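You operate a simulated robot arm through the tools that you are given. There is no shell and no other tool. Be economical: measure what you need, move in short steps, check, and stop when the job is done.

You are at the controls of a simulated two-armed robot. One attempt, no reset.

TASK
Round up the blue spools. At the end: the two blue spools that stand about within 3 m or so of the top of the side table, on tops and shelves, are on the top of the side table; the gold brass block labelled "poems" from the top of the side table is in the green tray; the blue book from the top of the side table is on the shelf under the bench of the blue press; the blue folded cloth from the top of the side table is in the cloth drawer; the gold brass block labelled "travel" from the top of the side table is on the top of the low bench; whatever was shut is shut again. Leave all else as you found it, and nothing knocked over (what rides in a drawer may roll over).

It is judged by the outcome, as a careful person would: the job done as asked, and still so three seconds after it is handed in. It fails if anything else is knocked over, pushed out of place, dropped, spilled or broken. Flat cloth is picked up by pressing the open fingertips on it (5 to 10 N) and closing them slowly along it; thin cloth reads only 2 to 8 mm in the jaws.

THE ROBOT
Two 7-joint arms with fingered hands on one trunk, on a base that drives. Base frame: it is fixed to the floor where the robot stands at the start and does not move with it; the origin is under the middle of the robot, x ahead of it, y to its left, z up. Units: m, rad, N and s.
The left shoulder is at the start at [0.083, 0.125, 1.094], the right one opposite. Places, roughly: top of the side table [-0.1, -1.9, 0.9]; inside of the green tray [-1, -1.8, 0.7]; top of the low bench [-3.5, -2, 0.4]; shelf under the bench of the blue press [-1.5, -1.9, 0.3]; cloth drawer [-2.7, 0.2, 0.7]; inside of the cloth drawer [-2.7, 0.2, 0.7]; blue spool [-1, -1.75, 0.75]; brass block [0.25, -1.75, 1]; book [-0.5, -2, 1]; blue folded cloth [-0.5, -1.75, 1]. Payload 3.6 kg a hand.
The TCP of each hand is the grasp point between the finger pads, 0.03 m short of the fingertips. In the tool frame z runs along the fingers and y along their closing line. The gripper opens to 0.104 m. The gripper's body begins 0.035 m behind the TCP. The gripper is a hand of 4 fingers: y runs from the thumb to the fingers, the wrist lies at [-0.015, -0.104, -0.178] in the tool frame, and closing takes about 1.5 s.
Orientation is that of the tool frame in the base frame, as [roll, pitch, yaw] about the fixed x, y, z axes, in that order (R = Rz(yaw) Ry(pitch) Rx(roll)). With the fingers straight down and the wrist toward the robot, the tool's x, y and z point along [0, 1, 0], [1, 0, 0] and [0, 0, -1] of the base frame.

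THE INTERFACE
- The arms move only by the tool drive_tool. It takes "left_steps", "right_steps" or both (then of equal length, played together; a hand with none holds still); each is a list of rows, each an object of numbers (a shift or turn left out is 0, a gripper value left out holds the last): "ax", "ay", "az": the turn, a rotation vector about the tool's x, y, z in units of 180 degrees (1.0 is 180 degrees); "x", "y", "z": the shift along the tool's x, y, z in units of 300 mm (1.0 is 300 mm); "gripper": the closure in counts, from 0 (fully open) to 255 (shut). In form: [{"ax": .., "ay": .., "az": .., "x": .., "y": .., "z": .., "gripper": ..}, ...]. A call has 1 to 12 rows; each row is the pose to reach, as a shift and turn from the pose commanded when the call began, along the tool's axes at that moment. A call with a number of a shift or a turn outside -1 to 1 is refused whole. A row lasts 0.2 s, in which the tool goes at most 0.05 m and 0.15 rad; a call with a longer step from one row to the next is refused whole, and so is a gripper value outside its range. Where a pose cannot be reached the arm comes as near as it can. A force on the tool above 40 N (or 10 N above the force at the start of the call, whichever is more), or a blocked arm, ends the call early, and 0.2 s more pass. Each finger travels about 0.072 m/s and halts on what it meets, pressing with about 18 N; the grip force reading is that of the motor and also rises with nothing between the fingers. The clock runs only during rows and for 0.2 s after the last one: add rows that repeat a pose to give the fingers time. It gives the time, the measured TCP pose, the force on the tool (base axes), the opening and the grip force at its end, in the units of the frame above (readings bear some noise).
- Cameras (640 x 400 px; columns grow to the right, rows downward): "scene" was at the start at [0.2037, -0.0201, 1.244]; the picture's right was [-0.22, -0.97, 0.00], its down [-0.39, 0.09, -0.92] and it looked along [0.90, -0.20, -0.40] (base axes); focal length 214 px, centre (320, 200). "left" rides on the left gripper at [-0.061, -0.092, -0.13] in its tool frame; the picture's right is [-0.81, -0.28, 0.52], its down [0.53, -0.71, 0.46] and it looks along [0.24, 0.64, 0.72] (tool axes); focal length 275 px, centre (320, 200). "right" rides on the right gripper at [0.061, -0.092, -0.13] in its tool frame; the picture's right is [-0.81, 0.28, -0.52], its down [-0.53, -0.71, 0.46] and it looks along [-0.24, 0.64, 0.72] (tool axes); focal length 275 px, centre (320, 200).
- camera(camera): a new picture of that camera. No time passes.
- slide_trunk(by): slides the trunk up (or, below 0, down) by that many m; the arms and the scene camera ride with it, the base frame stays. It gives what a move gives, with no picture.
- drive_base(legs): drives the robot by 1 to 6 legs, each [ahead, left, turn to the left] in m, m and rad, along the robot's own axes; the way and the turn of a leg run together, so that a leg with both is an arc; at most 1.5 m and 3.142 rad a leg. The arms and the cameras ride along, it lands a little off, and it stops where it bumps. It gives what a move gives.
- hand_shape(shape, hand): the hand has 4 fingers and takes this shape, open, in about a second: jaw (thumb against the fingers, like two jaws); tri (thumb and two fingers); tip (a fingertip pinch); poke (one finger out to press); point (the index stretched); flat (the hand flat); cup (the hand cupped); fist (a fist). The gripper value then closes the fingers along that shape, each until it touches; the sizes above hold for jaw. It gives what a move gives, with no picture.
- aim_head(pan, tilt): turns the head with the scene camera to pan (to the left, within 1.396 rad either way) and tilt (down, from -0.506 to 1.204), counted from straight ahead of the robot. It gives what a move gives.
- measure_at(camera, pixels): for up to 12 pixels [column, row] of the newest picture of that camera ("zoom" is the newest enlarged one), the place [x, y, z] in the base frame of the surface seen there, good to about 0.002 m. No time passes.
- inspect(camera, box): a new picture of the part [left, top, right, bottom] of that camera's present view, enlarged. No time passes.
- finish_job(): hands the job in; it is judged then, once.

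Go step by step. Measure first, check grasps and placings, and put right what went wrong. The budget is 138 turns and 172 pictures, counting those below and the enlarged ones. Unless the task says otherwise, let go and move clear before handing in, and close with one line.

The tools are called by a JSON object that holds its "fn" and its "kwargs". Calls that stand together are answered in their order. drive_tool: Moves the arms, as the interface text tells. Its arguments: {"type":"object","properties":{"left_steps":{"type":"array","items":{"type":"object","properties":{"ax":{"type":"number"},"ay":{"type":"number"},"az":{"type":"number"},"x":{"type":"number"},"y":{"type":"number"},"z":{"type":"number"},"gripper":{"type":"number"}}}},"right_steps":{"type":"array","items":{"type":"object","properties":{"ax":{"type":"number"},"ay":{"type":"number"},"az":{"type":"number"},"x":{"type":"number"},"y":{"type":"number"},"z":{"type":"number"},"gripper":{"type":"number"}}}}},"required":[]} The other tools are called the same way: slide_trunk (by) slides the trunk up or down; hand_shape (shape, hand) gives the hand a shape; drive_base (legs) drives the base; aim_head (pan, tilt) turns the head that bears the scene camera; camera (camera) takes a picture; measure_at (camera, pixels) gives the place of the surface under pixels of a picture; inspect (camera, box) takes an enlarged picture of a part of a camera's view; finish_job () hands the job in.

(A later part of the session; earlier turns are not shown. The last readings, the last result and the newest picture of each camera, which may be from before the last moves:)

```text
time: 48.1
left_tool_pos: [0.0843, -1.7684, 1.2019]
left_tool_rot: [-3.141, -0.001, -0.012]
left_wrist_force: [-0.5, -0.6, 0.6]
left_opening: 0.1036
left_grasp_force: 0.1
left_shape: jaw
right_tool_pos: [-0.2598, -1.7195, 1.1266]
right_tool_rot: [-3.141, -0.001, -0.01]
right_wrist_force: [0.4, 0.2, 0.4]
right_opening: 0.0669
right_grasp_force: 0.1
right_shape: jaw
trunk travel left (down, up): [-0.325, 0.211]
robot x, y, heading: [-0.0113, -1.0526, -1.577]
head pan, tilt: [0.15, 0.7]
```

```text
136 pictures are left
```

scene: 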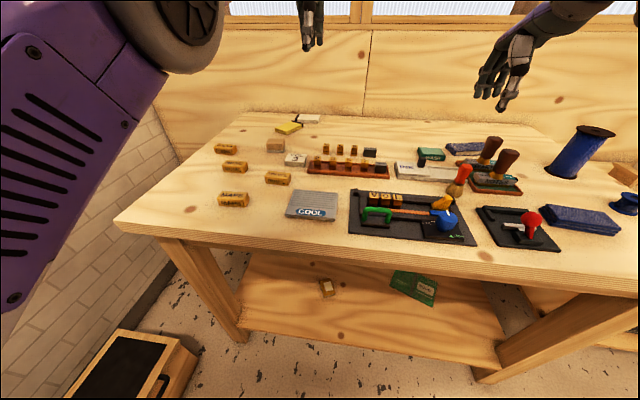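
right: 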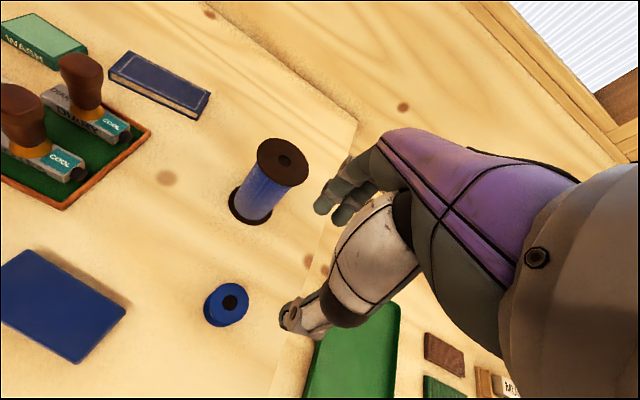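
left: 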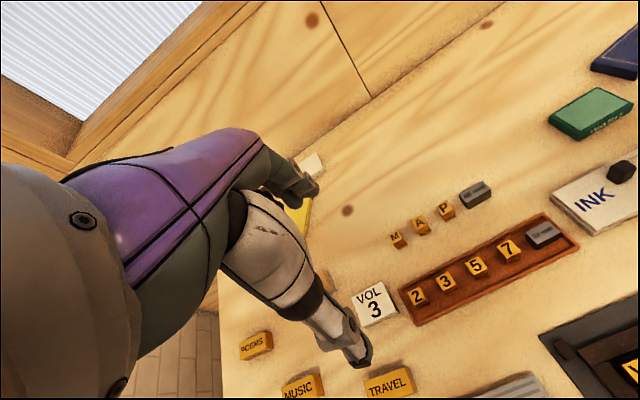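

POEMS is at (226,149) and TRAVEL at (278,178). I'll enlarge and measure.

{"fn": "inspect", "kwargs": {"camera": "scene", "box": [190, 110, 350, 220]}}

{"fn": "measure_at", "kwargs": {"camera": "zoom", "pixels": [[104, 149], [184, 148], [110, 180], [190, 180], [304, 266], [404, 266], [300, 300], [412, 298], [106, 150], [300, 145], [170, 230], [140, 220]]}}

```text
3.64 times, centred on (270, 165) of scene
```

zoom: 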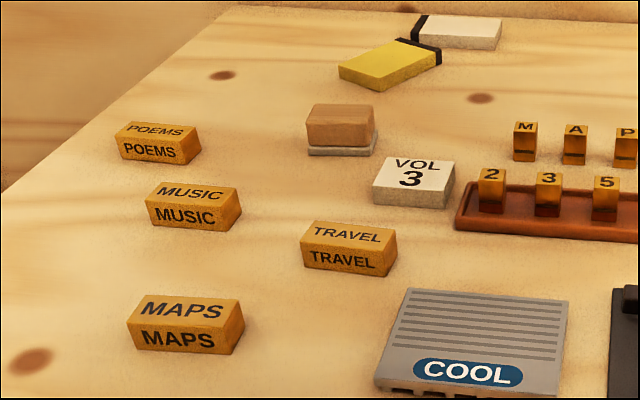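

```text
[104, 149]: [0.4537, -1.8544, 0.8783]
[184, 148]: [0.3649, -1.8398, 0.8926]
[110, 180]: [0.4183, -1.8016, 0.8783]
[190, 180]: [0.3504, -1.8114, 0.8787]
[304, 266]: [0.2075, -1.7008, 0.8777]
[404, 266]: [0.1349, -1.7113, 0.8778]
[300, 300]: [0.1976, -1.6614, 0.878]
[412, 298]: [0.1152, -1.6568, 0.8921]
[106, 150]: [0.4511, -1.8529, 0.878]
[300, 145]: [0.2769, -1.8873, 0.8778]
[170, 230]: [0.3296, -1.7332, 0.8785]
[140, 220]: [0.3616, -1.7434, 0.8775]
```

I'll measure the top corners of both blocks.

{"fn": "measure_at", "kwargs": {"camera": "zoom", "pixels": [[131, 124], [196, 130], [174, 142], [118, 135], [314, 224], [392, 233], [374, 246], [304, 237], [340, 255], [150, 150], [160, 185], [230, 190]]}}

```text
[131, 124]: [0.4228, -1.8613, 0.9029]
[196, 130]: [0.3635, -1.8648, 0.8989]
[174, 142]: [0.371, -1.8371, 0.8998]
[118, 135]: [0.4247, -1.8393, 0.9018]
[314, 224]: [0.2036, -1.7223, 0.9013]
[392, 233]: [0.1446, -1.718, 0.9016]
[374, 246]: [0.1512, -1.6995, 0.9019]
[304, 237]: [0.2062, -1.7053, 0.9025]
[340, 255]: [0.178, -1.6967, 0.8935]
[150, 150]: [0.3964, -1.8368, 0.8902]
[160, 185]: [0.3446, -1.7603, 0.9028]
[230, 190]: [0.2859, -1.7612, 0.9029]
```

TRAVEL's centre is [0.175,-1.711] and POEMS' is [0.396,-1.851], tops at 0.902. I'll check the floor box and wall on the left before driving closer.

{"fn": "measure_at", "kwargs": {"camera": "scene", "pixels": [[120, 330], [190, 360], [75, 380], [60, 250], [180, 150], [150, 400], [155, 388]]}}

{"fn": "drive_base", "kwargs": {"legs": [[0.14, 0.11, 0.0]]}}

{"fn": "camera", "kwargs": {"camera": "scene"}}

```text
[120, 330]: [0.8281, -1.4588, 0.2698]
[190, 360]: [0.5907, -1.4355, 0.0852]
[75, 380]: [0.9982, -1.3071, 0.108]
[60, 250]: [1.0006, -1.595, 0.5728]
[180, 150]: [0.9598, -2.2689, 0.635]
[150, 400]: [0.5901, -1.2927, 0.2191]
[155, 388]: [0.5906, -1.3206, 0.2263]
```

```text
time: 49.7
left_tool_pos: [0.1755, -1.9114, 1.203]
left_tool_rot: [3.141, 0.0, -0.006]
left_wrist_force: [-0.8, 0.2, 0.0]
left_opening: 0.1039
left_grasp_force: 0.1
left_shape: jaw
right_tool_pos: [-0.1686, -1.8635, 1.1267]
right_tool_rot: [3.141, 0.0, -0.006]
right_wrist_force: [0.0, 0.5, -0.4]
right_opening: 0.0672
right_grasp_force: 0.0
right_shape: jaw
trunk travel left (down, up): [-0.325, 0.211]
robot x, y, heading: [0.0736, -1.2039, -1.58]
head pan, tilt: [0.15, 0.7]
stopped in leg 1: the robot was blocked; the commanded pose is now the measured one
```

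```text
134 pictures are left
```

scene: 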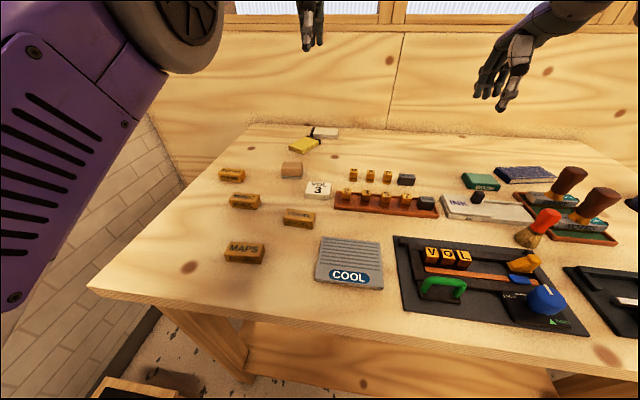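

The base bumped at y=-1.204 (base against the table front, it seems). I'll check whether anything moved by remeasuring the blocks and table edge.

{"fn": "inspect", "kwargs": {"camera": "scene", "box": [200, 140, 360, 270]}}

{"fn": "measure_at", "kwargs": {"camera": "scene", "pixels": [[220, 171], [244, 173], [232, 170], [285, 211], [315, 216], [300, 212], [290, 317], [110, 286], [520, 330]]}}

```text
3.08 times, centred on (280, 205) of scene
```

zoom: 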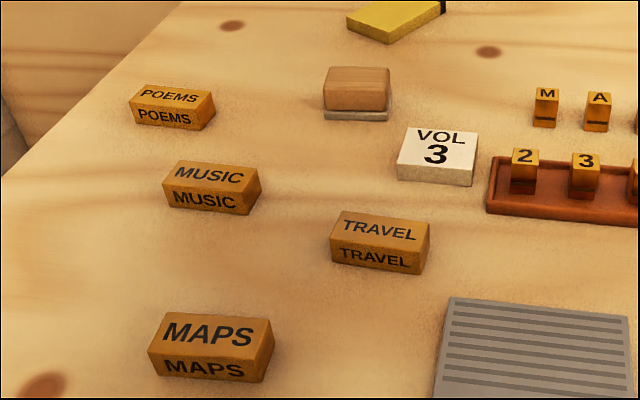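

```text
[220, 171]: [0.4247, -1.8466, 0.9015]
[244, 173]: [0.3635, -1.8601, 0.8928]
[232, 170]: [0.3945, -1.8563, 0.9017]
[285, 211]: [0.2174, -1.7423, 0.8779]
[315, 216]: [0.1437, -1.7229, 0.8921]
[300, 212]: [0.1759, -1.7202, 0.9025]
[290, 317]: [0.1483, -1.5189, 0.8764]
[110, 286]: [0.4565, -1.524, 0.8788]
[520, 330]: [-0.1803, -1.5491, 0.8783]
```

Nothing moved. I'll bring the left hand over POEMS and down to z≈0.98.

{"fn": "drive_tool", "kwargs": {"left_steps": [{"x": 0.15, "y": -0.05}, {"x": 0.3, "y": -0.1}, {"x": 0.45, "y": -0.15}, {"x": 0.6, "y": -0.2}, {"x": 0.735, "y": -0.2}, {"x": 0.735, "y": -0.2, "z": 0.15}, {"x": 0.735, "y": -0.2, "z": 0.3}, {"x": 0.735, "y": -0.2, "z": 0.45}, {"x": 0.735, "y": -0.2, "z": 0.6}, {"x": 0.735, "y": -0.2, "z": 0.74}, {"x": 0.735, "y": -0.2, "z": 0.74}]}}

{"fn": "camera", "kwargs": {"camera": "left"}}

{"fn": "camera", "kwargs": {"camera": "scene"}}

```text
time: 52.1
left_tool_pos: [0.3964, -1.8516, 0.981]
left_tool_rot: [3.14, 0.001, -0.007]
left_wrist_force: [0.5, 0.3, 0.7]
left_opening: 0.1041
left_grasp_force: 0.0
left_shape: jaw
right_tool_pos: [-0.1693, -1.8634, 1.1254]
right_tool_rot: [-3.141, -0.001, -0.007]
right_wrist_force: [0.7, -0.1, 0.3]
right_opening: 0.067
right_grasp_force: 0.0
right_shape: jaw
trunk travel left (down, up): [-0.325, 0.211]
robot x, y, heading: [0.078, -1.2024, -1.581]
head pan, tilt: [0.15, 0.7]
```

```text
132 pictures are left
```

left: 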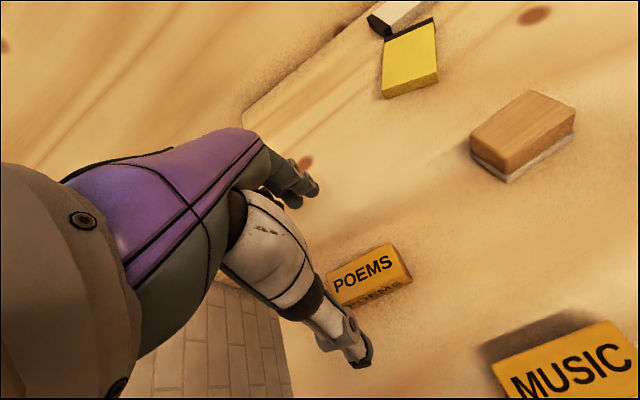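

```text
131 pictures are left
```

scene: 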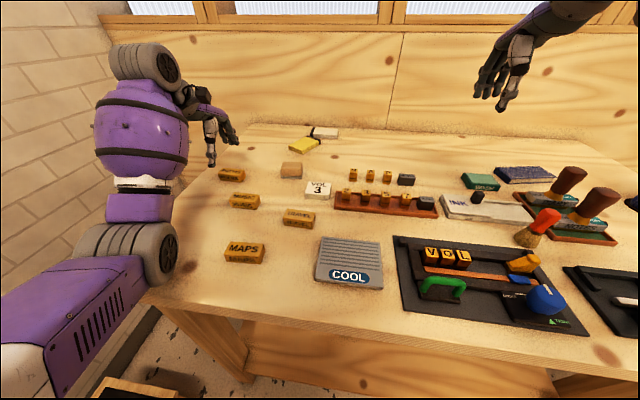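

POEMS lies under the hand between thumb and fingers. I'll descend to z≈0.911 and close.

{"fn": "drive_tool", "kwargs": {"left_steps": [{"z": 0.12}, {"z": 0.2}, {"z": 0.232}, {"z": 0.232, "gripper": 90}, {"z": 0.232, "gripper": 150}, {"z": 0.232, "gripper": 200}, {"z": 0.232, "gripper": 255}, {"z": 0.232}, {"z": 0.232}, {"z": 0.232}, {"z": 0.232}, {"z": 0.232}]}}

{"fn": "camera", "kwargs": {"camera": "left"}}

```text
time: 54.7
left_tool_pos: [0.3951, -1.8629, 0.9462]
left_tool_rot: [3.084, -0.006, -0.002]
left_wrist_force: [1.1, 0.8, -0.4]
left_opening: 0.0
left_grasp_force: 17.8
left_shape: jaw
right_tool_pos: [-0.1728, -1.8628, 1.1253]
right_tool_rot: [3.141, -0.004, -0.007]
right_wrist_force: [1.3, -0.5, 1.4]
right_opening: 0.0669
right_grasp_force: 0.0
right_shape: jaw
trunk travel left (down, up): [-0.325, 0.211]
robot x, y, heading: [0.0758, -1.2016, -1.578]
head pan, tilt: [0.15, 0.7]
```

```text
130 pictures are left
```

left: 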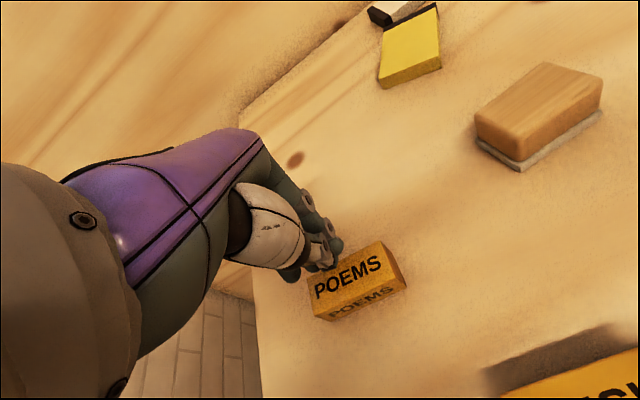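

The grip missed: the hand reads z 0.946 and closed above the block, and POEMS seems in place. I'll rise, open, and descend again without closing to see what limits it.

{"fn": "drive_tool", "kwargs": {"left_steps": [{"z": -0.1}, {"z": -0.25}, {"z": -0.25, "gripper": 150}, {"z": -0.25, "gripper": 50}, {"z": -0.25, "gripper": 0}, {"z": -0.25, "gripper": 0}, {"z": -0.25}, {"z": -0.25}, {"z": -0.25}, {"z": -0.25}]}}

{"fn": "camera", "kwargs": {"camera": "left"}}

{"fn": "measure_at", "kwargs": {"camera": "left", "pixels": [[333, 275], [390, 248], [410, 275], [370, 268], [345, 290]]}}

{"fn": "inspect", "kwargs": {"camera": "scene", "box": [160, 100, 340, 230]}}

```text
time: 56.9
left_tool_pos: [0.3948, -1.8542, 0.9866]
left_tool_rot: [3.141, 0.0, -0.006]
left_wrist_force: [0.2, 0.0, -1.1]
left_opening: 0.1035
left_grasp_force: 0.0
left_shape: jaw
right_tool_pos: [-0.1695, -1.8629, 1.1261]
right_tool_rot: [-3.14, 0.001, -0.007]
right_wrist_force: [0.2, 0.3, 0.5]
right_opening: 0.0671
right_grasp_force: 0.0
right_shape: jaw
trunk travel left (down, up): [-0.325, 0.211]
robot x, y, heading: [0.0715, -1.2009, -1.581]
head pan, tilt: [0.15, 0.7]
```

```text
129 pictures are left
```

left: 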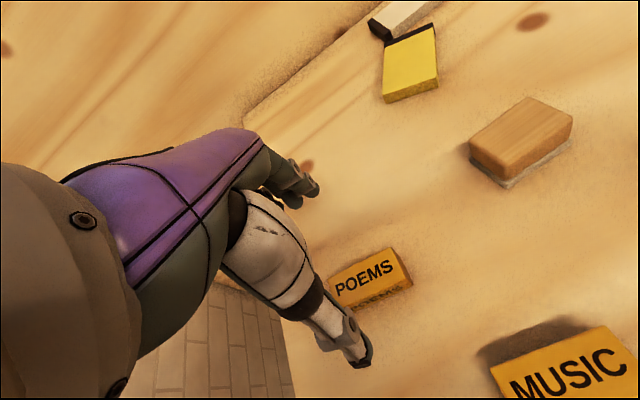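

```text
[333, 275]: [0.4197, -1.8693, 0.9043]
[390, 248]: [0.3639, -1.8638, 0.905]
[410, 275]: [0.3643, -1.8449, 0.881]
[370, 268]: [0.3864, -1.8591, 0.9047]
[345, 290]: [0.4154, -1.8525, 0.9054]
```

```text
3.08 times, centred on (250, 165) of scene
```

zoom: 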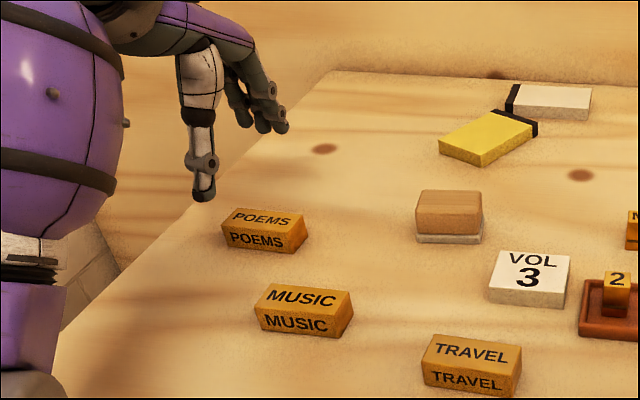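

POEMS is still in place (perhaps 4 mm further at y≈-1.856). I'll descend open to z≈0.92 and read.

{"fn": "drive_tool", "kwargs": {"left_steps": [{"z": 0.1, "y": 0.015}, {"z": 0.18, "y": 0.015}, {"z": 0.215, "y": 0.015}, {"z": 0.215, "y": 0.015}, {"z": 0.215, "y": 0.015}]}}

{"fn": "camera", "kwargs": {"camera": "left"}}

{"fn": "inspect", "kwargs": {"camera": "scene", "box": [160, 100, 340, 230]}}

```text
time: 58.1
left_tool_pos: [0.3955, -1.8622, 0.9357]
left_tool_rot: [3.118, -0.003, -0.005]
left_wrist_force: [-0.8, -1.0, 0.6]
left_opening: 0.1038
left_grasp_force: 0.0
left_shape: jaw
right_tool_pos: [-0.1704, -1.8644, 1.1259]
right_tool_rot: [3.14, -0.001, -0.007]
right_wrist_force: [-0.6, 0.4, -0.1]
right_opening: 0.0667
right_grasp_force: 0.0
right_shape: jaw
trunk travel left (down, up): [-0.325, 0.211]
robot x, y, heading: [0.0796, -1.1997, -1.582]
head pan, tilt: [0.15, 0.7]
```

```text
127 pictures are left
```

left: 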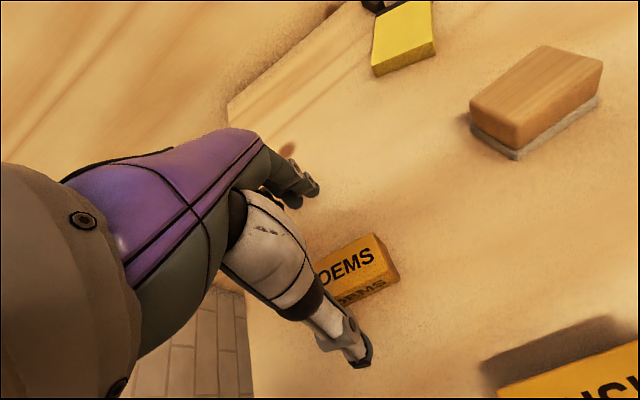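

```text
3.08 times, centred on (250, 165) of scene
```

zoom: 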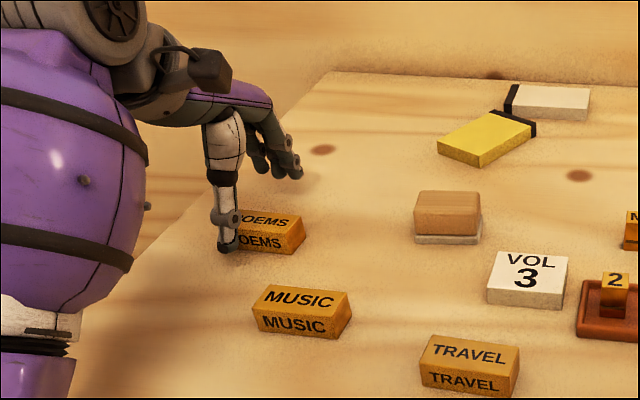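

The hand stops at z≈0.936 with no force on the tool, so the forearm is resting on the table edge. I'll raise the trunk by 0.15 (the hand rises with it) and try with a higher elbow.

{"fn": "slide_trunk", "kwargs": {"by": 0.16}}

{"fn": "camera", "kwargs": {"camera": "scene"}}

```text
time: 60.0
left_tool_pos: [0.3958, -1.8425, 1.2412]
left_tool_rot: [2.883, -0.001, -0.007]
left_wrist_force: [0.0, -0.7, -1.1]
left_opening: 0.1036
left_grasp_force: 0.0
left_shape: jaw
right_tool_pos: [-0.1692, -1.7959, 1.4419]
right_tool_rot: [2.882, 0.001, -0.008]
right_wrist_force: [-0.8, 0.4, 0.4]
right_opening: 0.0671
right_grasp_force: 0.1
right_shape: jaw
trunk travel left (down, up): [-0.485, 0.051]
robot x, y, heading: [0.0725, -1.1964, -1.581]
head pan, tilt: [0.15, 0.7]
```

```text
125 pictures are left
```

scene: 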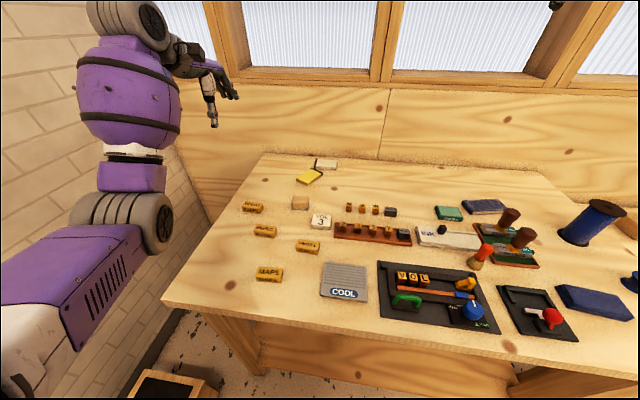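

The trunk slide also tipped the hands by 0.26 rad (roll 2.88), which is unexpected. I'll hold still for a moment to see whether it's stable.

{"fn": "drive_tool", "kwargs": {"left_steps": [{"z": 0}, {"z": 0}, {"z": 0}]}}

{"fn": "slide_trunk", "kwargs": {"by": -0.08}}

```text
time: 60.8
left_tool_pos: [0.3958, -1.8428, 1.2427]
left_tool_rot: [2.88, -0.002, -0.006]
left_wrist_force: [-0.6, 0.7, 0.7]
left_opening: 0.1038
left_grasp_force: 0.0
left_shape: jaw
right_tool_pos: [-0.1683, -1.7945, 1.4421]
right_tool_rot: [2.882, 0.0, -0.006]
right_wrist_force: [-0.4, 0.0, 0.3]
right_opening: 0.0672
right_grasp_force: 0.0
right_shape: jaw
trunk travel left (down, up): [-0.485, 0.051]
robot x, y, heading: [0.0779, -1.1993, -1.576]
head pan, tilt: [0.15, 0.7]
```

```text
time: 61.9
left_tool_pos: [0.3951, -1.858, 1.052]
left_tool_rot: [3.051, -0.001, -0.006]
left_wrist_force: [-0.2, -0.2, 0.0]
left_opening: 0.1037
left_grasp_force: 0.0
left_shape: jaw
right_tool_pos: [-0.1681, -1.8451, 1.2565]
right_tool_rot: [3.05, 0.001, -0.006]
right_wrist_force: [-0.5, 0.5, -0.1]
right_opening: 0.0668
right_grasp_force: 0.0
right_shape: jaw
trunk travel left (down, up): [-0.405, 0.131]
robot x, y, heading: [0.0755, -1.2012, -1.581]
head pan, tilt: [0.15, 0.7]
```

The trunk is a linkage: raising it leans the body back predictably. At +0.08 the tilt is 0.09 rad, so I'll level both hands.

{"fn": "drive_tool", "kwargs": {"left_steps": [{"ax": 0.0288}, {"ax": 0.0288}], "right_steps": [{"ax": 0.0288}, {"ax": 0.0288}]}}

```text
time: 62.5
left_tool_pos: [0.3955, -1.8584, 1.052]
left_tool_rot: [-3.138, 0.0, -0.008]
left_wrist_force: [0.3, -0.1, 0.0]
left_opening: 0.1034
left_grasp_force: 0.1
left_shape: jaw
right_tool_pos: [-0.1677, -1.8446, 1.2566]
right_tool_rot: [-3.14, 0.0, -0.006]
right_wrist_force: [0.0, 0.4, -0.5]
right_opening: 0.0669
right_grasp_force: 0.1
right_shape: jaw
trunk travel left (down, up): [-0.405, 0.131]
robot x, y, heading: [0.0725, -1.1977, -1.583]
head pan, tilt: [0.15, 0.7]
```

Level now. I'll descend to z≈0.912 with the fingers open.

{"fn": "drive_tool", "kwargs": {"left_steps": [{"z": 0.15}, {"z": 0.3}, {"z": 0.4}, {"z": 0.44}, {"z": 0.467}, {"z": 0.467}, {"z": 0.467}]}}

{"fn": "inspect", "kwargs": {"camera": "scene", "box": [100, 80, 360, 260]}}

```text
time: 64.1
left_tool_pos: [0.3948, -1.8599, 0.9114]
left_tool_rot: [-3.139, -0.001, -0.007]
left_wrist_force: [1.2, -1.1, 0.2]
left_opening: 0.1038
left_grasp_force: 0.1
left_shape: jaw
right_tool_pos: [-0.1687, -1.846, 1.2554]
right_tool_rot: [-3.141, 0.001, -0.007]
right_wrist_force: [0.2, -0.4, 0.1]
right_opening: 0.0671
right_grasp_force: 0.0
right_shape: jaw
trunk travel left (down, up): [-0.405, 0.131]
robot x, y, heading: [0.0731, -1.2008, -1.58]
head pan, tilt: [0.15, 0.7]
```

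```text
2.22 times, centred on (230, 170) of scene
```

zoom: 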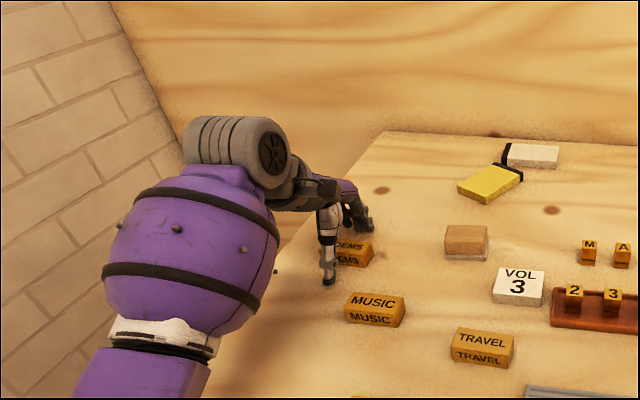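

It reached z 0.911 freely. Closing now.

{"fn": "drive_tool", "kwargs": {"left_steps": [{"gripper": 90}, {"gripper": 150}, {"gripper": 200}, {"gripper": 255}, {"gripper": 255}, {"gripper": 255}, {"gripper": 255}, {"gripper": 255}, {"gripper": 255}]}}

{"fn": "camera", "kwargs": {"camera": "left"}}

```text
time: 66.1
left_tool_pos: [0.3955, -1.8573, 0.9118]
left_tool_rot: [-3.14, 0.001, -0.007]
left_wrist_force: [-0.9, 0.5, 1.1]
left_opening: 0.0256
left_grasp_force: 17.7
left_shape: jaw
right_tool_pos: [-0.1684, -1.846, 1.2561]
right_tool_rot: [3.14, 0.0, -0.007]
right_wrist_force: [-0.9, 0.4, 0.2]
right_opening: 0.0671
right_grasp_force: 0.0
right_shape: jaw
trunk travel left (down, up): [-0.405, 0.131]
robot x, y, heading: [0.0761, -1.2017, -1.581]
head pan, tilt: [0.15, 0.7]
```

```text
123 pictures are left
```

left: 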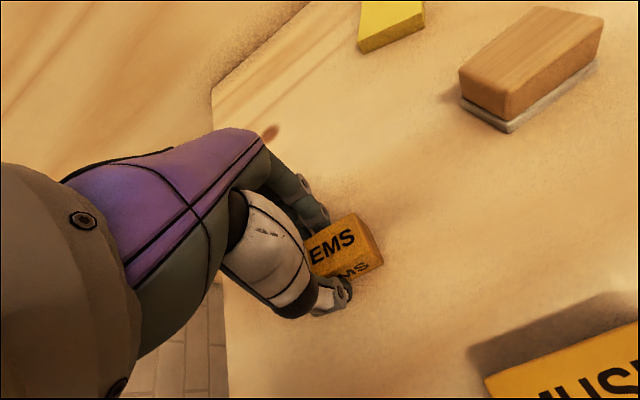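

POEMS is gripped (0.0256). I'll lift it, and start moving the opened right hand toward TRAVEL.

{"fn": "drive_tool", "kwargs": {"left_steps": [{"z": -0.08}, {"z": -0.2}, {"z": -0.35}, {"z": -0.5}, {"z": -0.65}, {"z": -0.8}, {"z": -0.8}, {"z": -0.8}], "right_steps": [{"x": 0, "gripper": 0}, {"x": 0.0}, {"x": 0.15, "y": -0.05}, {"x": 0.3, "y": -0.1}, {"x": 0.45, "y": -0.2}, {"x": 0.6, "y": -0.3}, {"x": 0.75, "y": -0.38}, {"x": 0.9, "y": -0.445}]}}

{"fn": "camera", "kwargs": {"camera": "scene"}}

{"fn": "camera", "kwargs": {"camera": "left"}}

```text
refused: row 5 steps farther than a row can; nothing moved
```

```text
122 pictures are left
```

scene: 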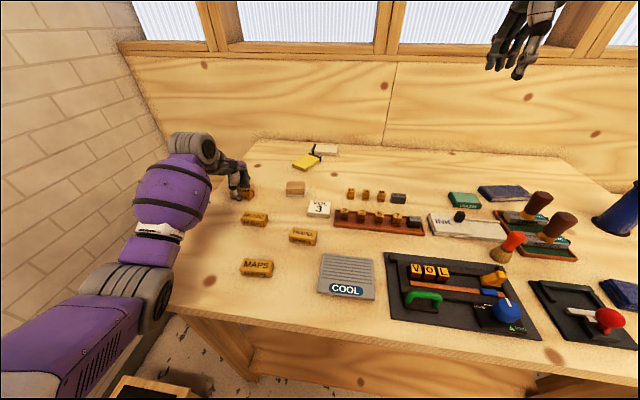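

```text
121 pictures are left
```

left: 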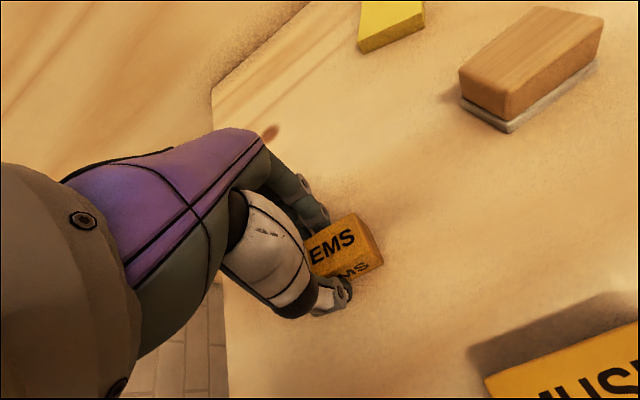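

One row was too long; I'll resend it with smaller steps.

{"fn": "drive_tool", "kwargs": {"left_steps": [{"z": -0.08}, {"z": -0.2}, {"z": -0.33}, {"z": -0.46}, {"z": -0.6}, {"z": -0.74}, {"z": -0.8}, {"z": -0.8}, {"z": -0.8}], "right_steps": [{"x": 0, "gripper": 0}, {"x": 0.1, "y": -0.05}, {"x": 0.22, "y": -0.1}, {"x": 0.34, "y": -0.16}, {"x": 0.46, "y": -0.22}, {"x": 0.58, "y": -0.28}, {"x": 0.7, "y": -0.34}, {"x": 0.82, "y": -0.4}, {"x": 0.94, "y": -0.445}]}}

{"fn": "camera", "kwargs": {"camera": "scene"}}

{"fn": "camera", "kwargs": {"camera": "left"}}

```text
time: 68.1
left_tool_pos: [0.396, -1.8592, 1.15]
left_tool_rot: [-3.139, 0.001, -0.005]
left_wrist_force: [-0.1, -0.2, -4.2]
left_opening: 0.0254
left_grasp_force: 18.1
left_shape: jaw
right_tool_pos: [0.1154, -1.7138, 1.256]
right_tool_rot: [-3.141, 0.002, -0.007]
right_wrist_force: [-0.3, 0.0, -0.7]
right_opening: 0.1038
right_grasp_force: 0.0
right_shape: jaw
trunk travel left (down, up): [-0.405, 0.131]
robot x, y, heading: [0.072, -1.1971, -1.579]
head pan, tilt: [0.15, 0.7]
```

```text
120 pictures are left
```

scene: 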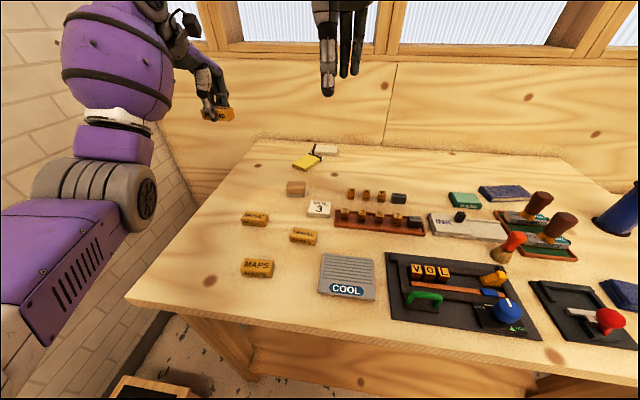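

```text
119 pictures are left
```

left: 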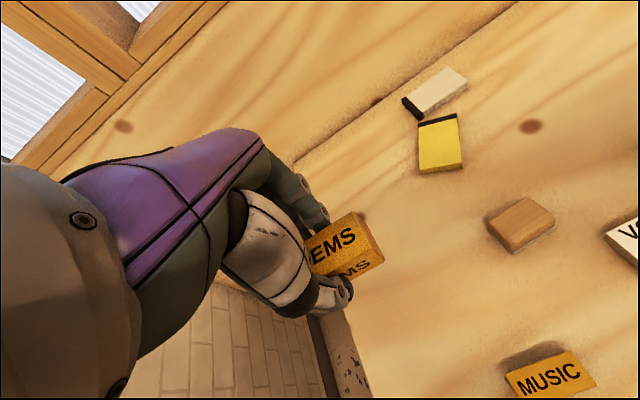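

POEMS is in the left hand. Now the right hand goes over TRAVEL at [0.176,-1.711].

{"fn": "drive_tool", "kwargs": {"right_steps": [{"x": 0.1}, {"x": 0.2, "y": -0.008}, {"x": 0.2, "y": -0.008, "z": 0.15}, {"x": 0.2, "y": -0.008, "z": 0.3}, {"x": 0.2, "y": -0.008, "z": 0.45}, {"x": 0.2, "y": -0.008, "z": 0.6}, {"x": 0.2, "y": -0.008, "z": 0.75}, {"x": 0.2, "y": -0.008, "z": 0.9}, {"x": 0.2, "y": -0.008, "z": 0.9}]}}

{"fn": "camera", "kwargs": {"camera": "right"}}

{"fn": "camera", "kwargs": {"camera": "scene"}}

```text
time: 70.1
left_tool_pos: [0.3951, -1.8586, 1.1507]
left_tool_rot: [-3.139, 0.0, -0.006]
left_wrist_force: [-0.3, -0.6, -4.4]
left_opening: 0.0251
left_grasp_force: 17.9
left_shape: jaw
right_tool_pos: [0.1744, -1.7125, 0.9854]
right_tool_rot: [-3.141, 0.0, -0.007]
right_wrist_force: [0.1, 0.2, -0.8]
right_opening: 0.1036
right_grasp_force: 0.1
right_shape: jaw
trunk travel left (down, up): [-0.405, 0.131]
robot x, y, heading: [0.0738, -1.1987, -1.582]
head pan, tilt: [0.15, 0.7]
```

```text
118 pictures are left
```

right: 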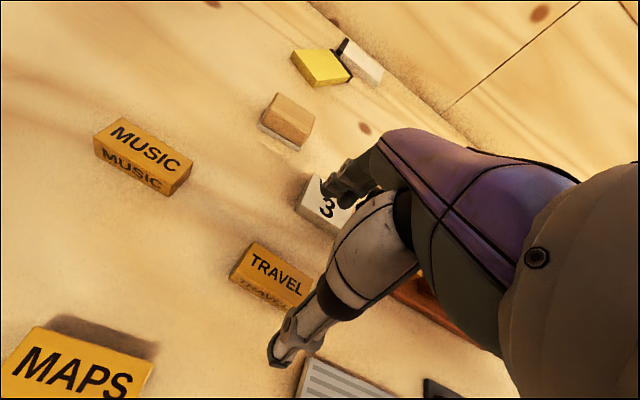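

```text
117 pictures are left
```

scene: 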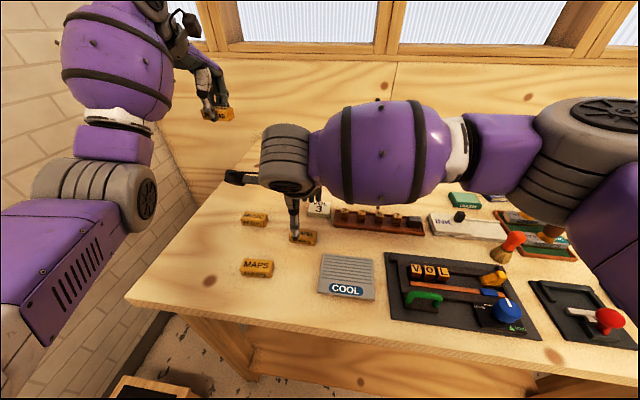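

TRAVEL is under the hand, but VOL 3 and COOL are close. I'll measure those gaps.

{"fn": "measure_at", "kwargs": {"camera": "right", "pixels": [[298, 206], [322, 232], [305, 362], [312, 356], [340, 365], [240, 255], [265, 245], [300, 296], [250, 280], [325, 228]]}}

```text
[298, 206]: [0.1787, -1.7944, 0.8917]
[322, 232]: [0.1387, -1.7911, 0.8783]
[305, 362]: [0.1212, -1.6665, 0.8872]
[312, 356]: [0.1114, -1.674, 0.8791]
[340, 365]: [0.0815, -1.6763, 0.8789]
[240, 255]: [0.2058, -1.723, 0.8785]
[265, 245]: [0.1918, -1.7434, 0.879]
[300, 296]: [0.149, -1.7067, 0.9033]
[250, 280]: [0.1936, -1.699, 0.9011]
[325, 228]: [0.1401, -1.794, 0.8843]
```

Gaps are about 2 cm; I'll pre-close to ~0.07, shift 6 mm left, descend to 0.912, then close.

{"fn": "drive_tool", "kwargs": {"right_steps": [{"x": 0.015, "gripper": 85}, {"x": 0.015}, {"x": 0.015}, {"x": 0.015, "z": 0.12}, {"x": 0.015, "z": 0.2}, {"x": 0.015, "z": 0.245}, {"x": 0.015, "z": 0.245, "gripper": 150}, {"x": 0.015, "z": 0.245, "gripper": 200}, {"x": 0.015, "z": 0.245, "gripper": 255}, {"x": 0.015, "z": 0.245}, {"x": 0.015, "z": 0.245}, {"x": 0.015, "z": 0.245}]}}

{"fn": "camera", "kwargs": {"camera": "right"}}

```text
time: 72.7
left_tool_pos: [0.3952, -1.8581, 1.1501]
left_tool_rot: [-3.141, 0.0, -0.007]
left_wrist_force: [1.2, -0.5, -3.2]
left_opening: 0.0254
left_grasp_force: 18.1
left_shape: jaw
right_tool_pos: [0.1806, -1.7114, 0.9119]
right_tool_rot: [-3.14, 0.001, -0.007]
right_wrist_force: [-0.5, 1.1, -0.3]
right_opening: 0.0249
right_grasp_force: 18.0
right_shape: jaw
trunk travel left (down, up): [-0.405, 0.131]
robot x, y, heading: [0.0758, -1.2024, -1.58]
head pan, tilt: [0.15, 0.7]
```

```text
116 pictures are left
```

right: 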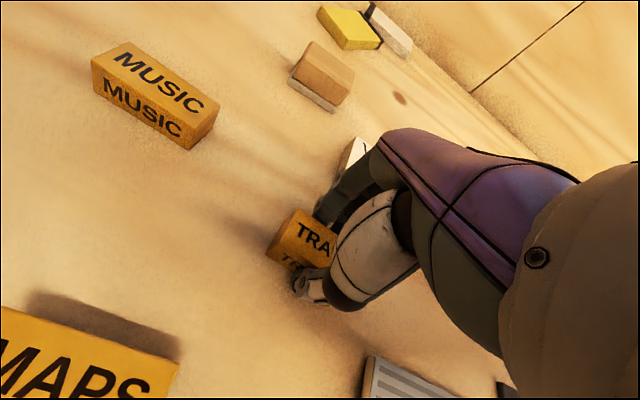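

TRAVEL is gripped. I'll lift it and swing the right hand back to the right.

{"fn": "drive_tool", "kwargs": {"right_steps": [{"z": -0.08}, {"z": -0.2}, {"z": -0.35}, {"z": -0.5}, {"z": -0.65}, {"z": -0.8}, {"z": -0.8, "x": -0.15}, {"z": -0.8, "x": -0.3}, {"z": -0.8, "x": -0.45}, {"z": -0.8, "x": -0.6}, {"z": -0.8, "x": -0.75}, {"z": -0.8, "x": -0.9}]}}

{"fn": "camera", "kwargs": {"camera": "right"}}

{"fn": "camera", "kwargs": {"camera": "scene"}}

```text
time: 75.3
left_tool_pos: [0.3938, -1.8577, 1.1511]
left_tool_rot: [-3.141, -0.001, -0.007]
left_wrist_force: [-1.0, -0.6, -3.3]
left_opening: 0.0251
left_grasp_force: 17.8
left_shape: jaw
right_tool_pos: [-0.0924, -1.7094, 1.1513]
right_tool_rot: [3.14, 0.0, -0.006]
right_wrist_force: [0.5, 0.7, -3.1]
right_opening: 0.0246
right_grasp_force: 17.9
right_shape: jaw
trunk travel left (down, up): [-0.405, 0.131]
robot x, y, heading: [0.0744, -1.2021, -1.579]
head pan, tilt: [0.15, 0.7]
```

```text
115 pictures are left
```

right: 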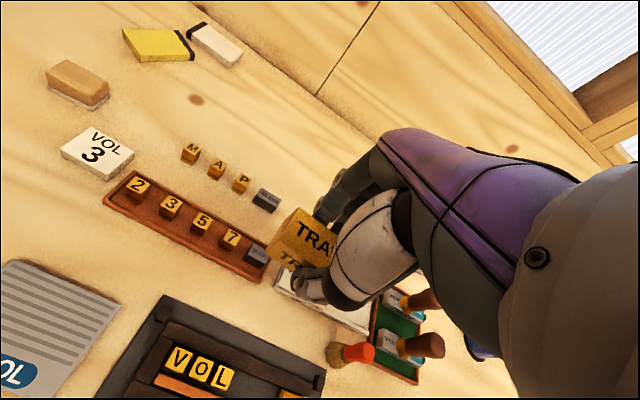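

```text
114 pictures are left
```

scene: 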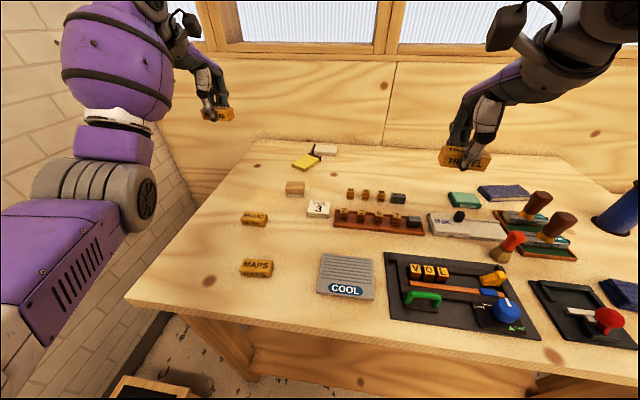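

Both blocks are held. I'll back off, drive right along the tables and come in at the green tray.

{"fn": "drive_base", "kwargs": {"legs": [[-0.3, 0, 0], [0, -1.394, 0], [0.15, 0, 0]]}}

{"fn": "aim_head", "kwargs": {"pan": 0.1, "tilt": 0.7}}

{"fn": "camera", "kwargs": {"camera": "scene"}}

```text
time: 76.4
left_tool_pos: [0.3898, -1.8547, 1.1494]
left_tool_rot: [-3.135, 0.002, -0.014]
left_wrist_force: [0.7, -0.1, -3.8]
left_opening: 0.0252
left_grasp_force: 18.4
left_shape: jaw
right_tool_pos: [-0.0966, -1.7037, 1.1519]
right_tool_rot: [-3.137, 0.002, -0.009]
right_wrist_force: [-0.3, 0.0, -3.3]
right_opening: 0.0248
right_grasp_force: 17.5
right_shape: jaw
trunk travel left (down, up): [-0.405, 0.131]
robot x, y, heading: [0.0735, -1.1965, -1.582]
head pan, tilt: [0.15, 0.7]
stopped in leg 1: the robot was blocked; the commanded pose is now the measured one
```

```text
time: 77.0
left_tool_pos: [0.3889, -1.8547, 1.1501]
left_tool_rot: [-3.139, -0.001, -0.012]
left_wrist_force: [-0.3, -0.4, -4.3]
left_opening: 0.0254
left_grasp_force: 17.8
left_shape: jaw
right_tool_pos: [-0.0971, -1.7037, 1.1512]
right_tool_rot: [-3.139, 0.002, -0.013]
right_wrist_force: [0.3, -0.3, -3.4]
right_opening: 0.0247
right_grasp_force: 17.7
right_shape: jaw
trunk travel left (down, up): [-0.405, 0.131]
robot x, y, heading: [0.0722, -1.1933, -1.584]
head pan, tilt: [0.099, 0.7]
```

```text
113 pictures are left
```

scene: 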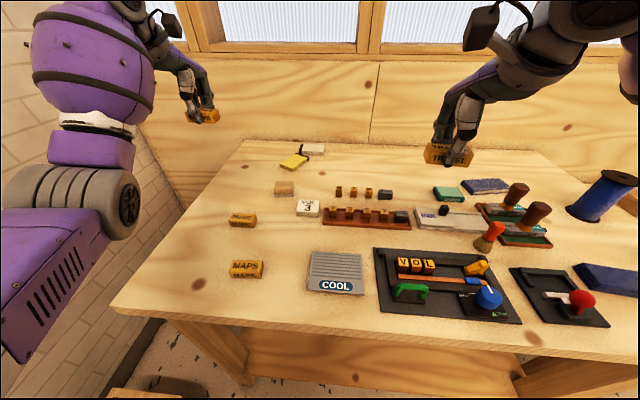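

Backing up is blocked, probably by the counter end behind on the left. I'll check the left forearm's height and move right a bit first.

{"fn": "measure_at", "kwargs": {"camera": "scene", "pixels": [[60, 340], [30, 360], [110, 240], [135, 225], [100, 150], [100, 300], [80, 100]]}}

{"fn": "drive_base", "kwargs": {"legs": [[0, -0.2, 0]]}}

```text
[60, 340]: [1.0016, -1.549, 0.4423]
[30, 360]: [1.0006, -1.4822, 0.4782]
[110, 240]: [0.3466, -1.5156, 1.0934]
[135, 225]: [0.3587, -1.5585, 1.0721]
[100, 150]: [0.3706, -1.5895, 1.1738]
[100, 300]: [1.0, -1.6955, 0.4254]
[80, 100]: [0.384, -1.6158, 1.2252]
```

```text
time: 78.6
left_tool_pos: [0.1914, -1.8527, 1.1496]
left_tool_rot: [-3.139, 0.0, -0.012]
left_wrist_force: [0.3, 0.9, -4.1]
left_opening: 0.0253
left_grasp_force: 18.0
left_shape: jaw
right_tool_pos: [-0.2952, -1.7012, 1.1508]
right_tool_rot: [-3.139, 0.0, -0.01]
right_wrist_force: [-0.4, 0.6, -3.8]
right_opening: 0.0246
right_grasp_force: 17.9
right_shape: jaw
trunk travel left (down, up): [-0.405, 0.131]
robot x, y, heading: [-0.1254, -1.1888, -1.584]
head pan, tilt: [0.099, 0.7]
```

That worked. Now I'll back off slightly and drive right to the tray.

{"fn": "drive_base", "kwargs": {"legs": [[-0.2, 0, 0], [0, -1.19, 0]]}}

{"fn": "camera", "kwargs": {"camera": "scene"}}

```text
time: 85.9
left_tool_pos: [-1.003, -1.6362, 1.1496]
left_tool_rot: [-3.138, 0.004, -0.016]
left_wrist_force: [0.0, 1.6, -3.2]
left_opening: 0.0253
left_grasp_force: 17.8
left_shape: jaw
right_tool_pos: [-1.4888, -1.482, 1.1514]
right_tool_rot: [-3.14, 0.001, -0.016]
right_wrist_force: [-0.3, 0.5, -3.5]
right_opening: 0.0245
right_grasp_force: 17.5
right_shape: jaw
trunk travel left (down, up): [-0.405, 0.131]
robot x, y, heading: [-1.3167, -0.9698, -1.585]
head pan, tilt: [0.099, 0.7]
```

```text
112 pictures are left
```

scene: 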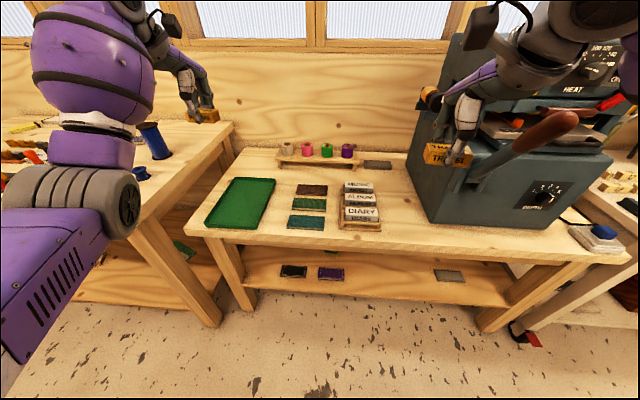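

The tray at (240,203) is ahead of the left hand. The press is close to the right hand, so I'll measure it before moving in.

{"fn": "measure_at", "kwargs": {"camera": "scene", "pixels": [[412, 170], [430, 225], [575, 118], [490, 180], [450, 100], [428, 97], [480, 120], [220, 180], [270, 180], [207, 225], [256, 227], [240, 205]]}}

```text
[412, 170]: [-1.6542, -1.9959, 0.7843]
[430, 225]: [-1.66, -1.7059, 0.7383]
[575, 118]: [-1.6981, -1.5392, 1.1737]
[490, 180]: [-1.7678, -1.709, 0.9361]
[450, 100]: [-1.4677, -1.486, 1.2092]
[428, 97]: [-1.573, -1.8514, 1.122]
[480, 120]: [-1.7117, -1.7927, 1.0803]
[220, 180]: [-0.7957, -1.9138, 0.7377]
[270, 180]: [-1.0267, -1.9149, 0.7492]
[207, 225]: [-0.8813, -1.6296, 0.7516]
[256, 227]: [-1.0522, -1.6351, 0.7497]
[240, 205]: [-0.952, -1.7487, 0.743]
```

The press handle reaches [-1.70,-1.54,1.17]. I'll keep away from it by shifting the base left 0.13 and ahead 0.1, then move the left hand inwards.

{"fn": "drive_base", "kwargs": {"legs": [[0.11, 0.12, 0]]}}

{"fn": "drive_tool", "kwargs": {"left_steps": [{"x": -0.12}, {"x": -0.24}, {"x": -0.33}, {"x": -0.33, "z": 0.15}, {"x": -0.33, "z": 0.3}, {"x": -0.33, "z": 0.45}, {"x": -0.33, "z": 0.6}, {"x": -0.33, "z": 0.75}, {"x": -0.33, "z": 0.9}, {"x": -0.33, "z": 0.9}]}}

{"fn": "camera", "kwargs": {"camera": "left"}}

{"fn": "camera", "kwargs": {"camera": "scene"}}

```text
time: 87.3
left_tool_pos: [-0.8855, -1.7479, 1.1499]
left_tool_rot: [-3.138, 0.001, -0.015]
left_wrist_force: [-0.4, -0.7, -3.6]
left_opening: 0.0252
left_grasp_force: 18.1
left_shape: jaw
right_tool_pos: [-1.372, -1.5954, 1.1521]
right_tool_rot: [-3.136, 0.001, -0.015]
right_wrist_force: [0.4, 0.2, -3.8]
right_opening: 0.0245
right_grasp_force: 17.9
right_shape: jaw
trunk travel left (down, up): [-0.405, 0.131]
robot x, y, heading: [-1.2006, -1.0856, -1.591]
head pan, tilt: [0.099, 0.7]
```

```text
time: 89.5
left_tool_pos: [-0.9866, -1.7455, 0.8812]
left_tool_rot: [-3.138, 0.002, -0.016]
left_wrist_force: [-0.5, 0.1, -4.0]
left_opening: 0.025
left_grasp_force: 18.0
left_shape: jaw
right_tool_pos: [-1.3733, -1.5939, 1.1522]
right_tool_rot: [-3.139, 0.001, -0.017]
right_wrist_force: [0.4, -0.5, -3.7]
right_opening: 0.0245
right_grasp_force: 18.7
right_shape: jaw
trunk travel left (down, up): [-0.405, 0.131]
robot x, y, heading: [-1.2027, -1.0822, -1.586]
head pan, tilt: [0.099, 0.7]
```

```text
111 pictures are left
```

left: 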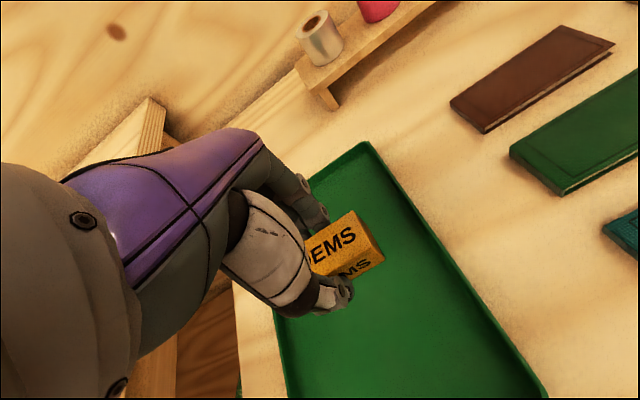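

```text
110 pictures are left
```

scene: 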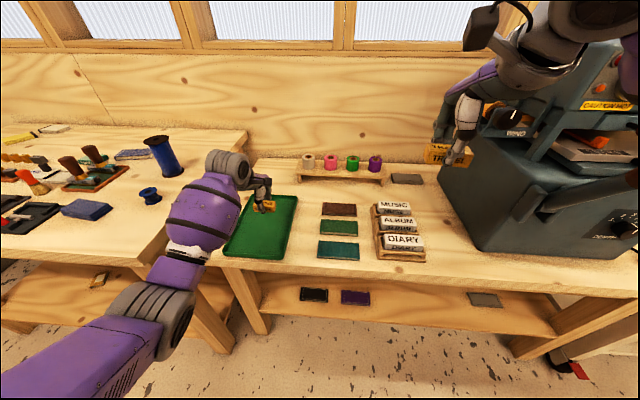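

The block is over the tray interior. I'll lower to contact at TCP z≈0.777.

{"fn": "drive_tool", "kwargs": {"left_steps": [{"z": 0.12}, {"z": 0.24}, {"z": 0.31}, {"z": 0.33}, {"z": 0.345}, {"z": 0.352}, {"z": 0.356}]}}

{"fn": "camera", "kwargs": {"camera": "left"}}

```text
time: 91.1
left_tool_pos: [-0.9847, -1.7472, 0.7767]
left_tool_rot: [3.138, 0.0, -0.016]
left_wrist_force: [1.4, 1.1, 12.8]
left_opening: 0.0255
left_grasp_force: 17.8
left_shape: jaw
right_tool_pos: [-1.3727, -1.5916, 1.1529]
right_tool_rot: [-3.14, 0.001, -0.014]
right_wrist_force: [0.0, 0.6, -4.0]
right_opening: 0.0249
right_grasp_force: 18.0
right_shape: jaw
trunk travel left (down, up): [-0.405, 0.131]
robot x, y, heading: [-1.2024, -1.0836, -1.587]
head pan, tilt: [0.099, 0.7]
```

```text
109 pictures are left
```

left: 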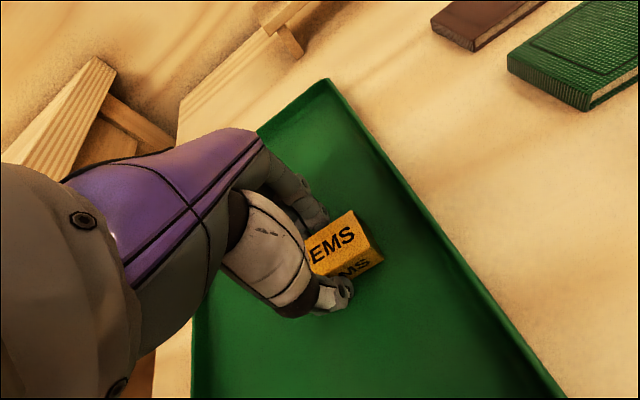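

It rests on the tray floor. I'll open and rise.

{"fn": "drive_tool", "kwargs": {"left_steps": [{"z": -0.008, "gripper": 200}, {"z": -0.01, "gripper": 150}, {"z": -0.01, "gripper": 80}, {"z": -0.01, "gripper": 60}, {"z": -0.01}, {"z": -0.15}, {"z": -0.3}, {"z": -0.45}, {"z": -0.6}, {"z": -0.75}, {"z": -0.9}, {"z": -1.0}]}}

{"fn": "camera", "kwargs": {"camera": "scene"}}

```text
time: 93.7
left_tool_pos: [-0.9858, -1.7448, 1.075]
left_tool_rot: [-3.138, 0.0, -0.015]
left_wrist_force: [0.4, 0.1, -0.4]
left_opening: 0.0793
left_grasp_force: 0.0
left_shape: jaw
right_tool_pos: [-1.3723, -1.592, 1.1522]
right_tool_rot: [-3.14, 0.001, -0.015]
right_wrist_force: [0.1, 0.1, -4.7]
right_opening: 0.0245
right_grasp_force: 17.7
right_shape: jaw
trunk travel left (down, up): [-0.405, 0.131]
robot x, y, heading: [-1.2057, -1.0843, -1.587]
head pan, tilt: [0.099, 0.7]
```

```text
108 pictures are left
```

scene: 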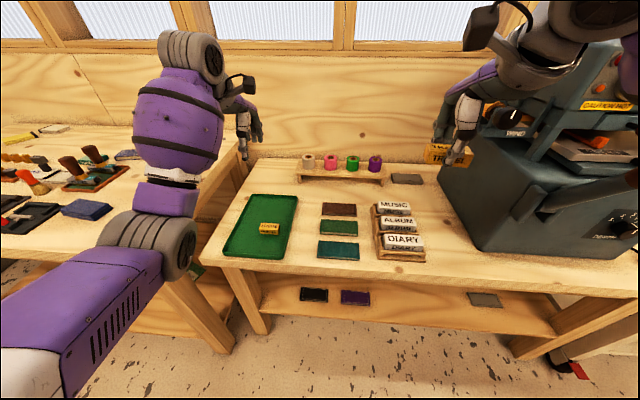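

POEMS lies in the tray. Next, with TRAVEL kept in the right hand, I'll take the cloth with the left; first raise and retract the left hand, then drive left.

{"fn": "drive_tool", "kwargs": {"left_steps": [{"z": -0.12, "gripper": 0}, {"z": -0.24, "y": -0.05}, {"z": -0.25, "y": -0.18}, {"z": -0.25, "y": -0.3}, {"z": -0.25, "y": -0.3}]}}

{"fn": "drive_base", "kwargs": {"legs": [[0, 0.475, 0.015]]}}

{"fn": "camera", "kwargs": {"camera": "scene"}}

{"fn": "camera", "kwargs": {"camera": "left"}}

```text
time: 94.9
left_tool_pos: [-0.9834, -1.6557, 1.1486]
left_tool_rot: [-3.137, 0.0, -0.018]
left_wrist_force: [-0.1, -0.1, -0.8]
left_opening: 0.1039
left_grasp_force: 0.0
left_shape: jaw
right_tool_pos: [-1.3723, -1.5946, 1.1524]
right_tool_rot: [-3.138, 0.001, -0.016]
right_wrist_force: [0.0, -0.2, -3.9]
right_opening: 0.0249
right_grasp_force: 18.0
right_shape: jaw
trunk travel left (down, up): [-0.405, 0.131]
robot x, y, heading: [-1.204, -1.0842, -1.591]
head pan, tilt: [0.099, 0.7]
```

```text
time: 97.7
left_tool_pos: [-0.5009, -1.6575, 1.1479]
left_tool_rot: [-3.14, 0.002, -0.002]
left_wrist_force: [1.0, 0.1, -0.3]
left_opening: 0.1038
left_grasp_force: 0.0
left_shape: jaw
right_tool_pos: [-0.8904, -1.601, 1.1516]
right_tool_rot: [-3.14, 0.001, -0.003]
right_wrist_force: [0.6, 0.3, -4.3]
right_opening: 0.0247
right_grasp_force: 18.5
right_shape: jaw
trunk travel left (down, up): [-0.405, 0.131]
robot x, y, heading: [-0.7255, -1.0893, -1.576]
head pan, tilt: [0.099, 0.7]
```

```text
107 pictures are left
```

scene: 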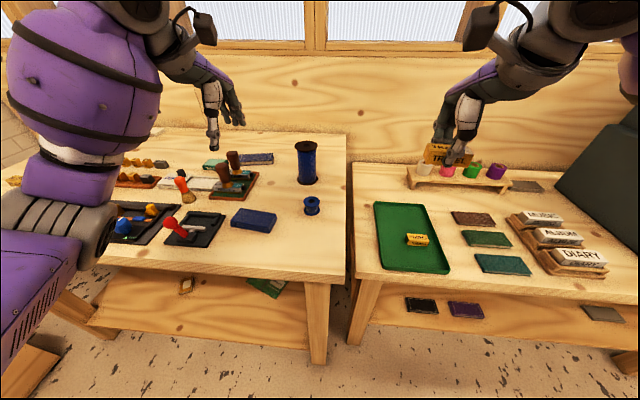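

```text
106 pictures are left
```

left: 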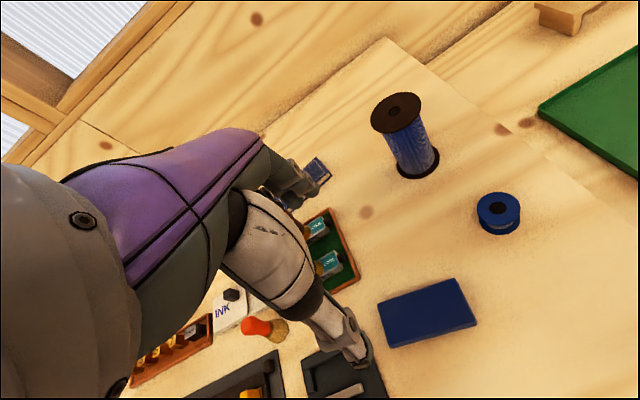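

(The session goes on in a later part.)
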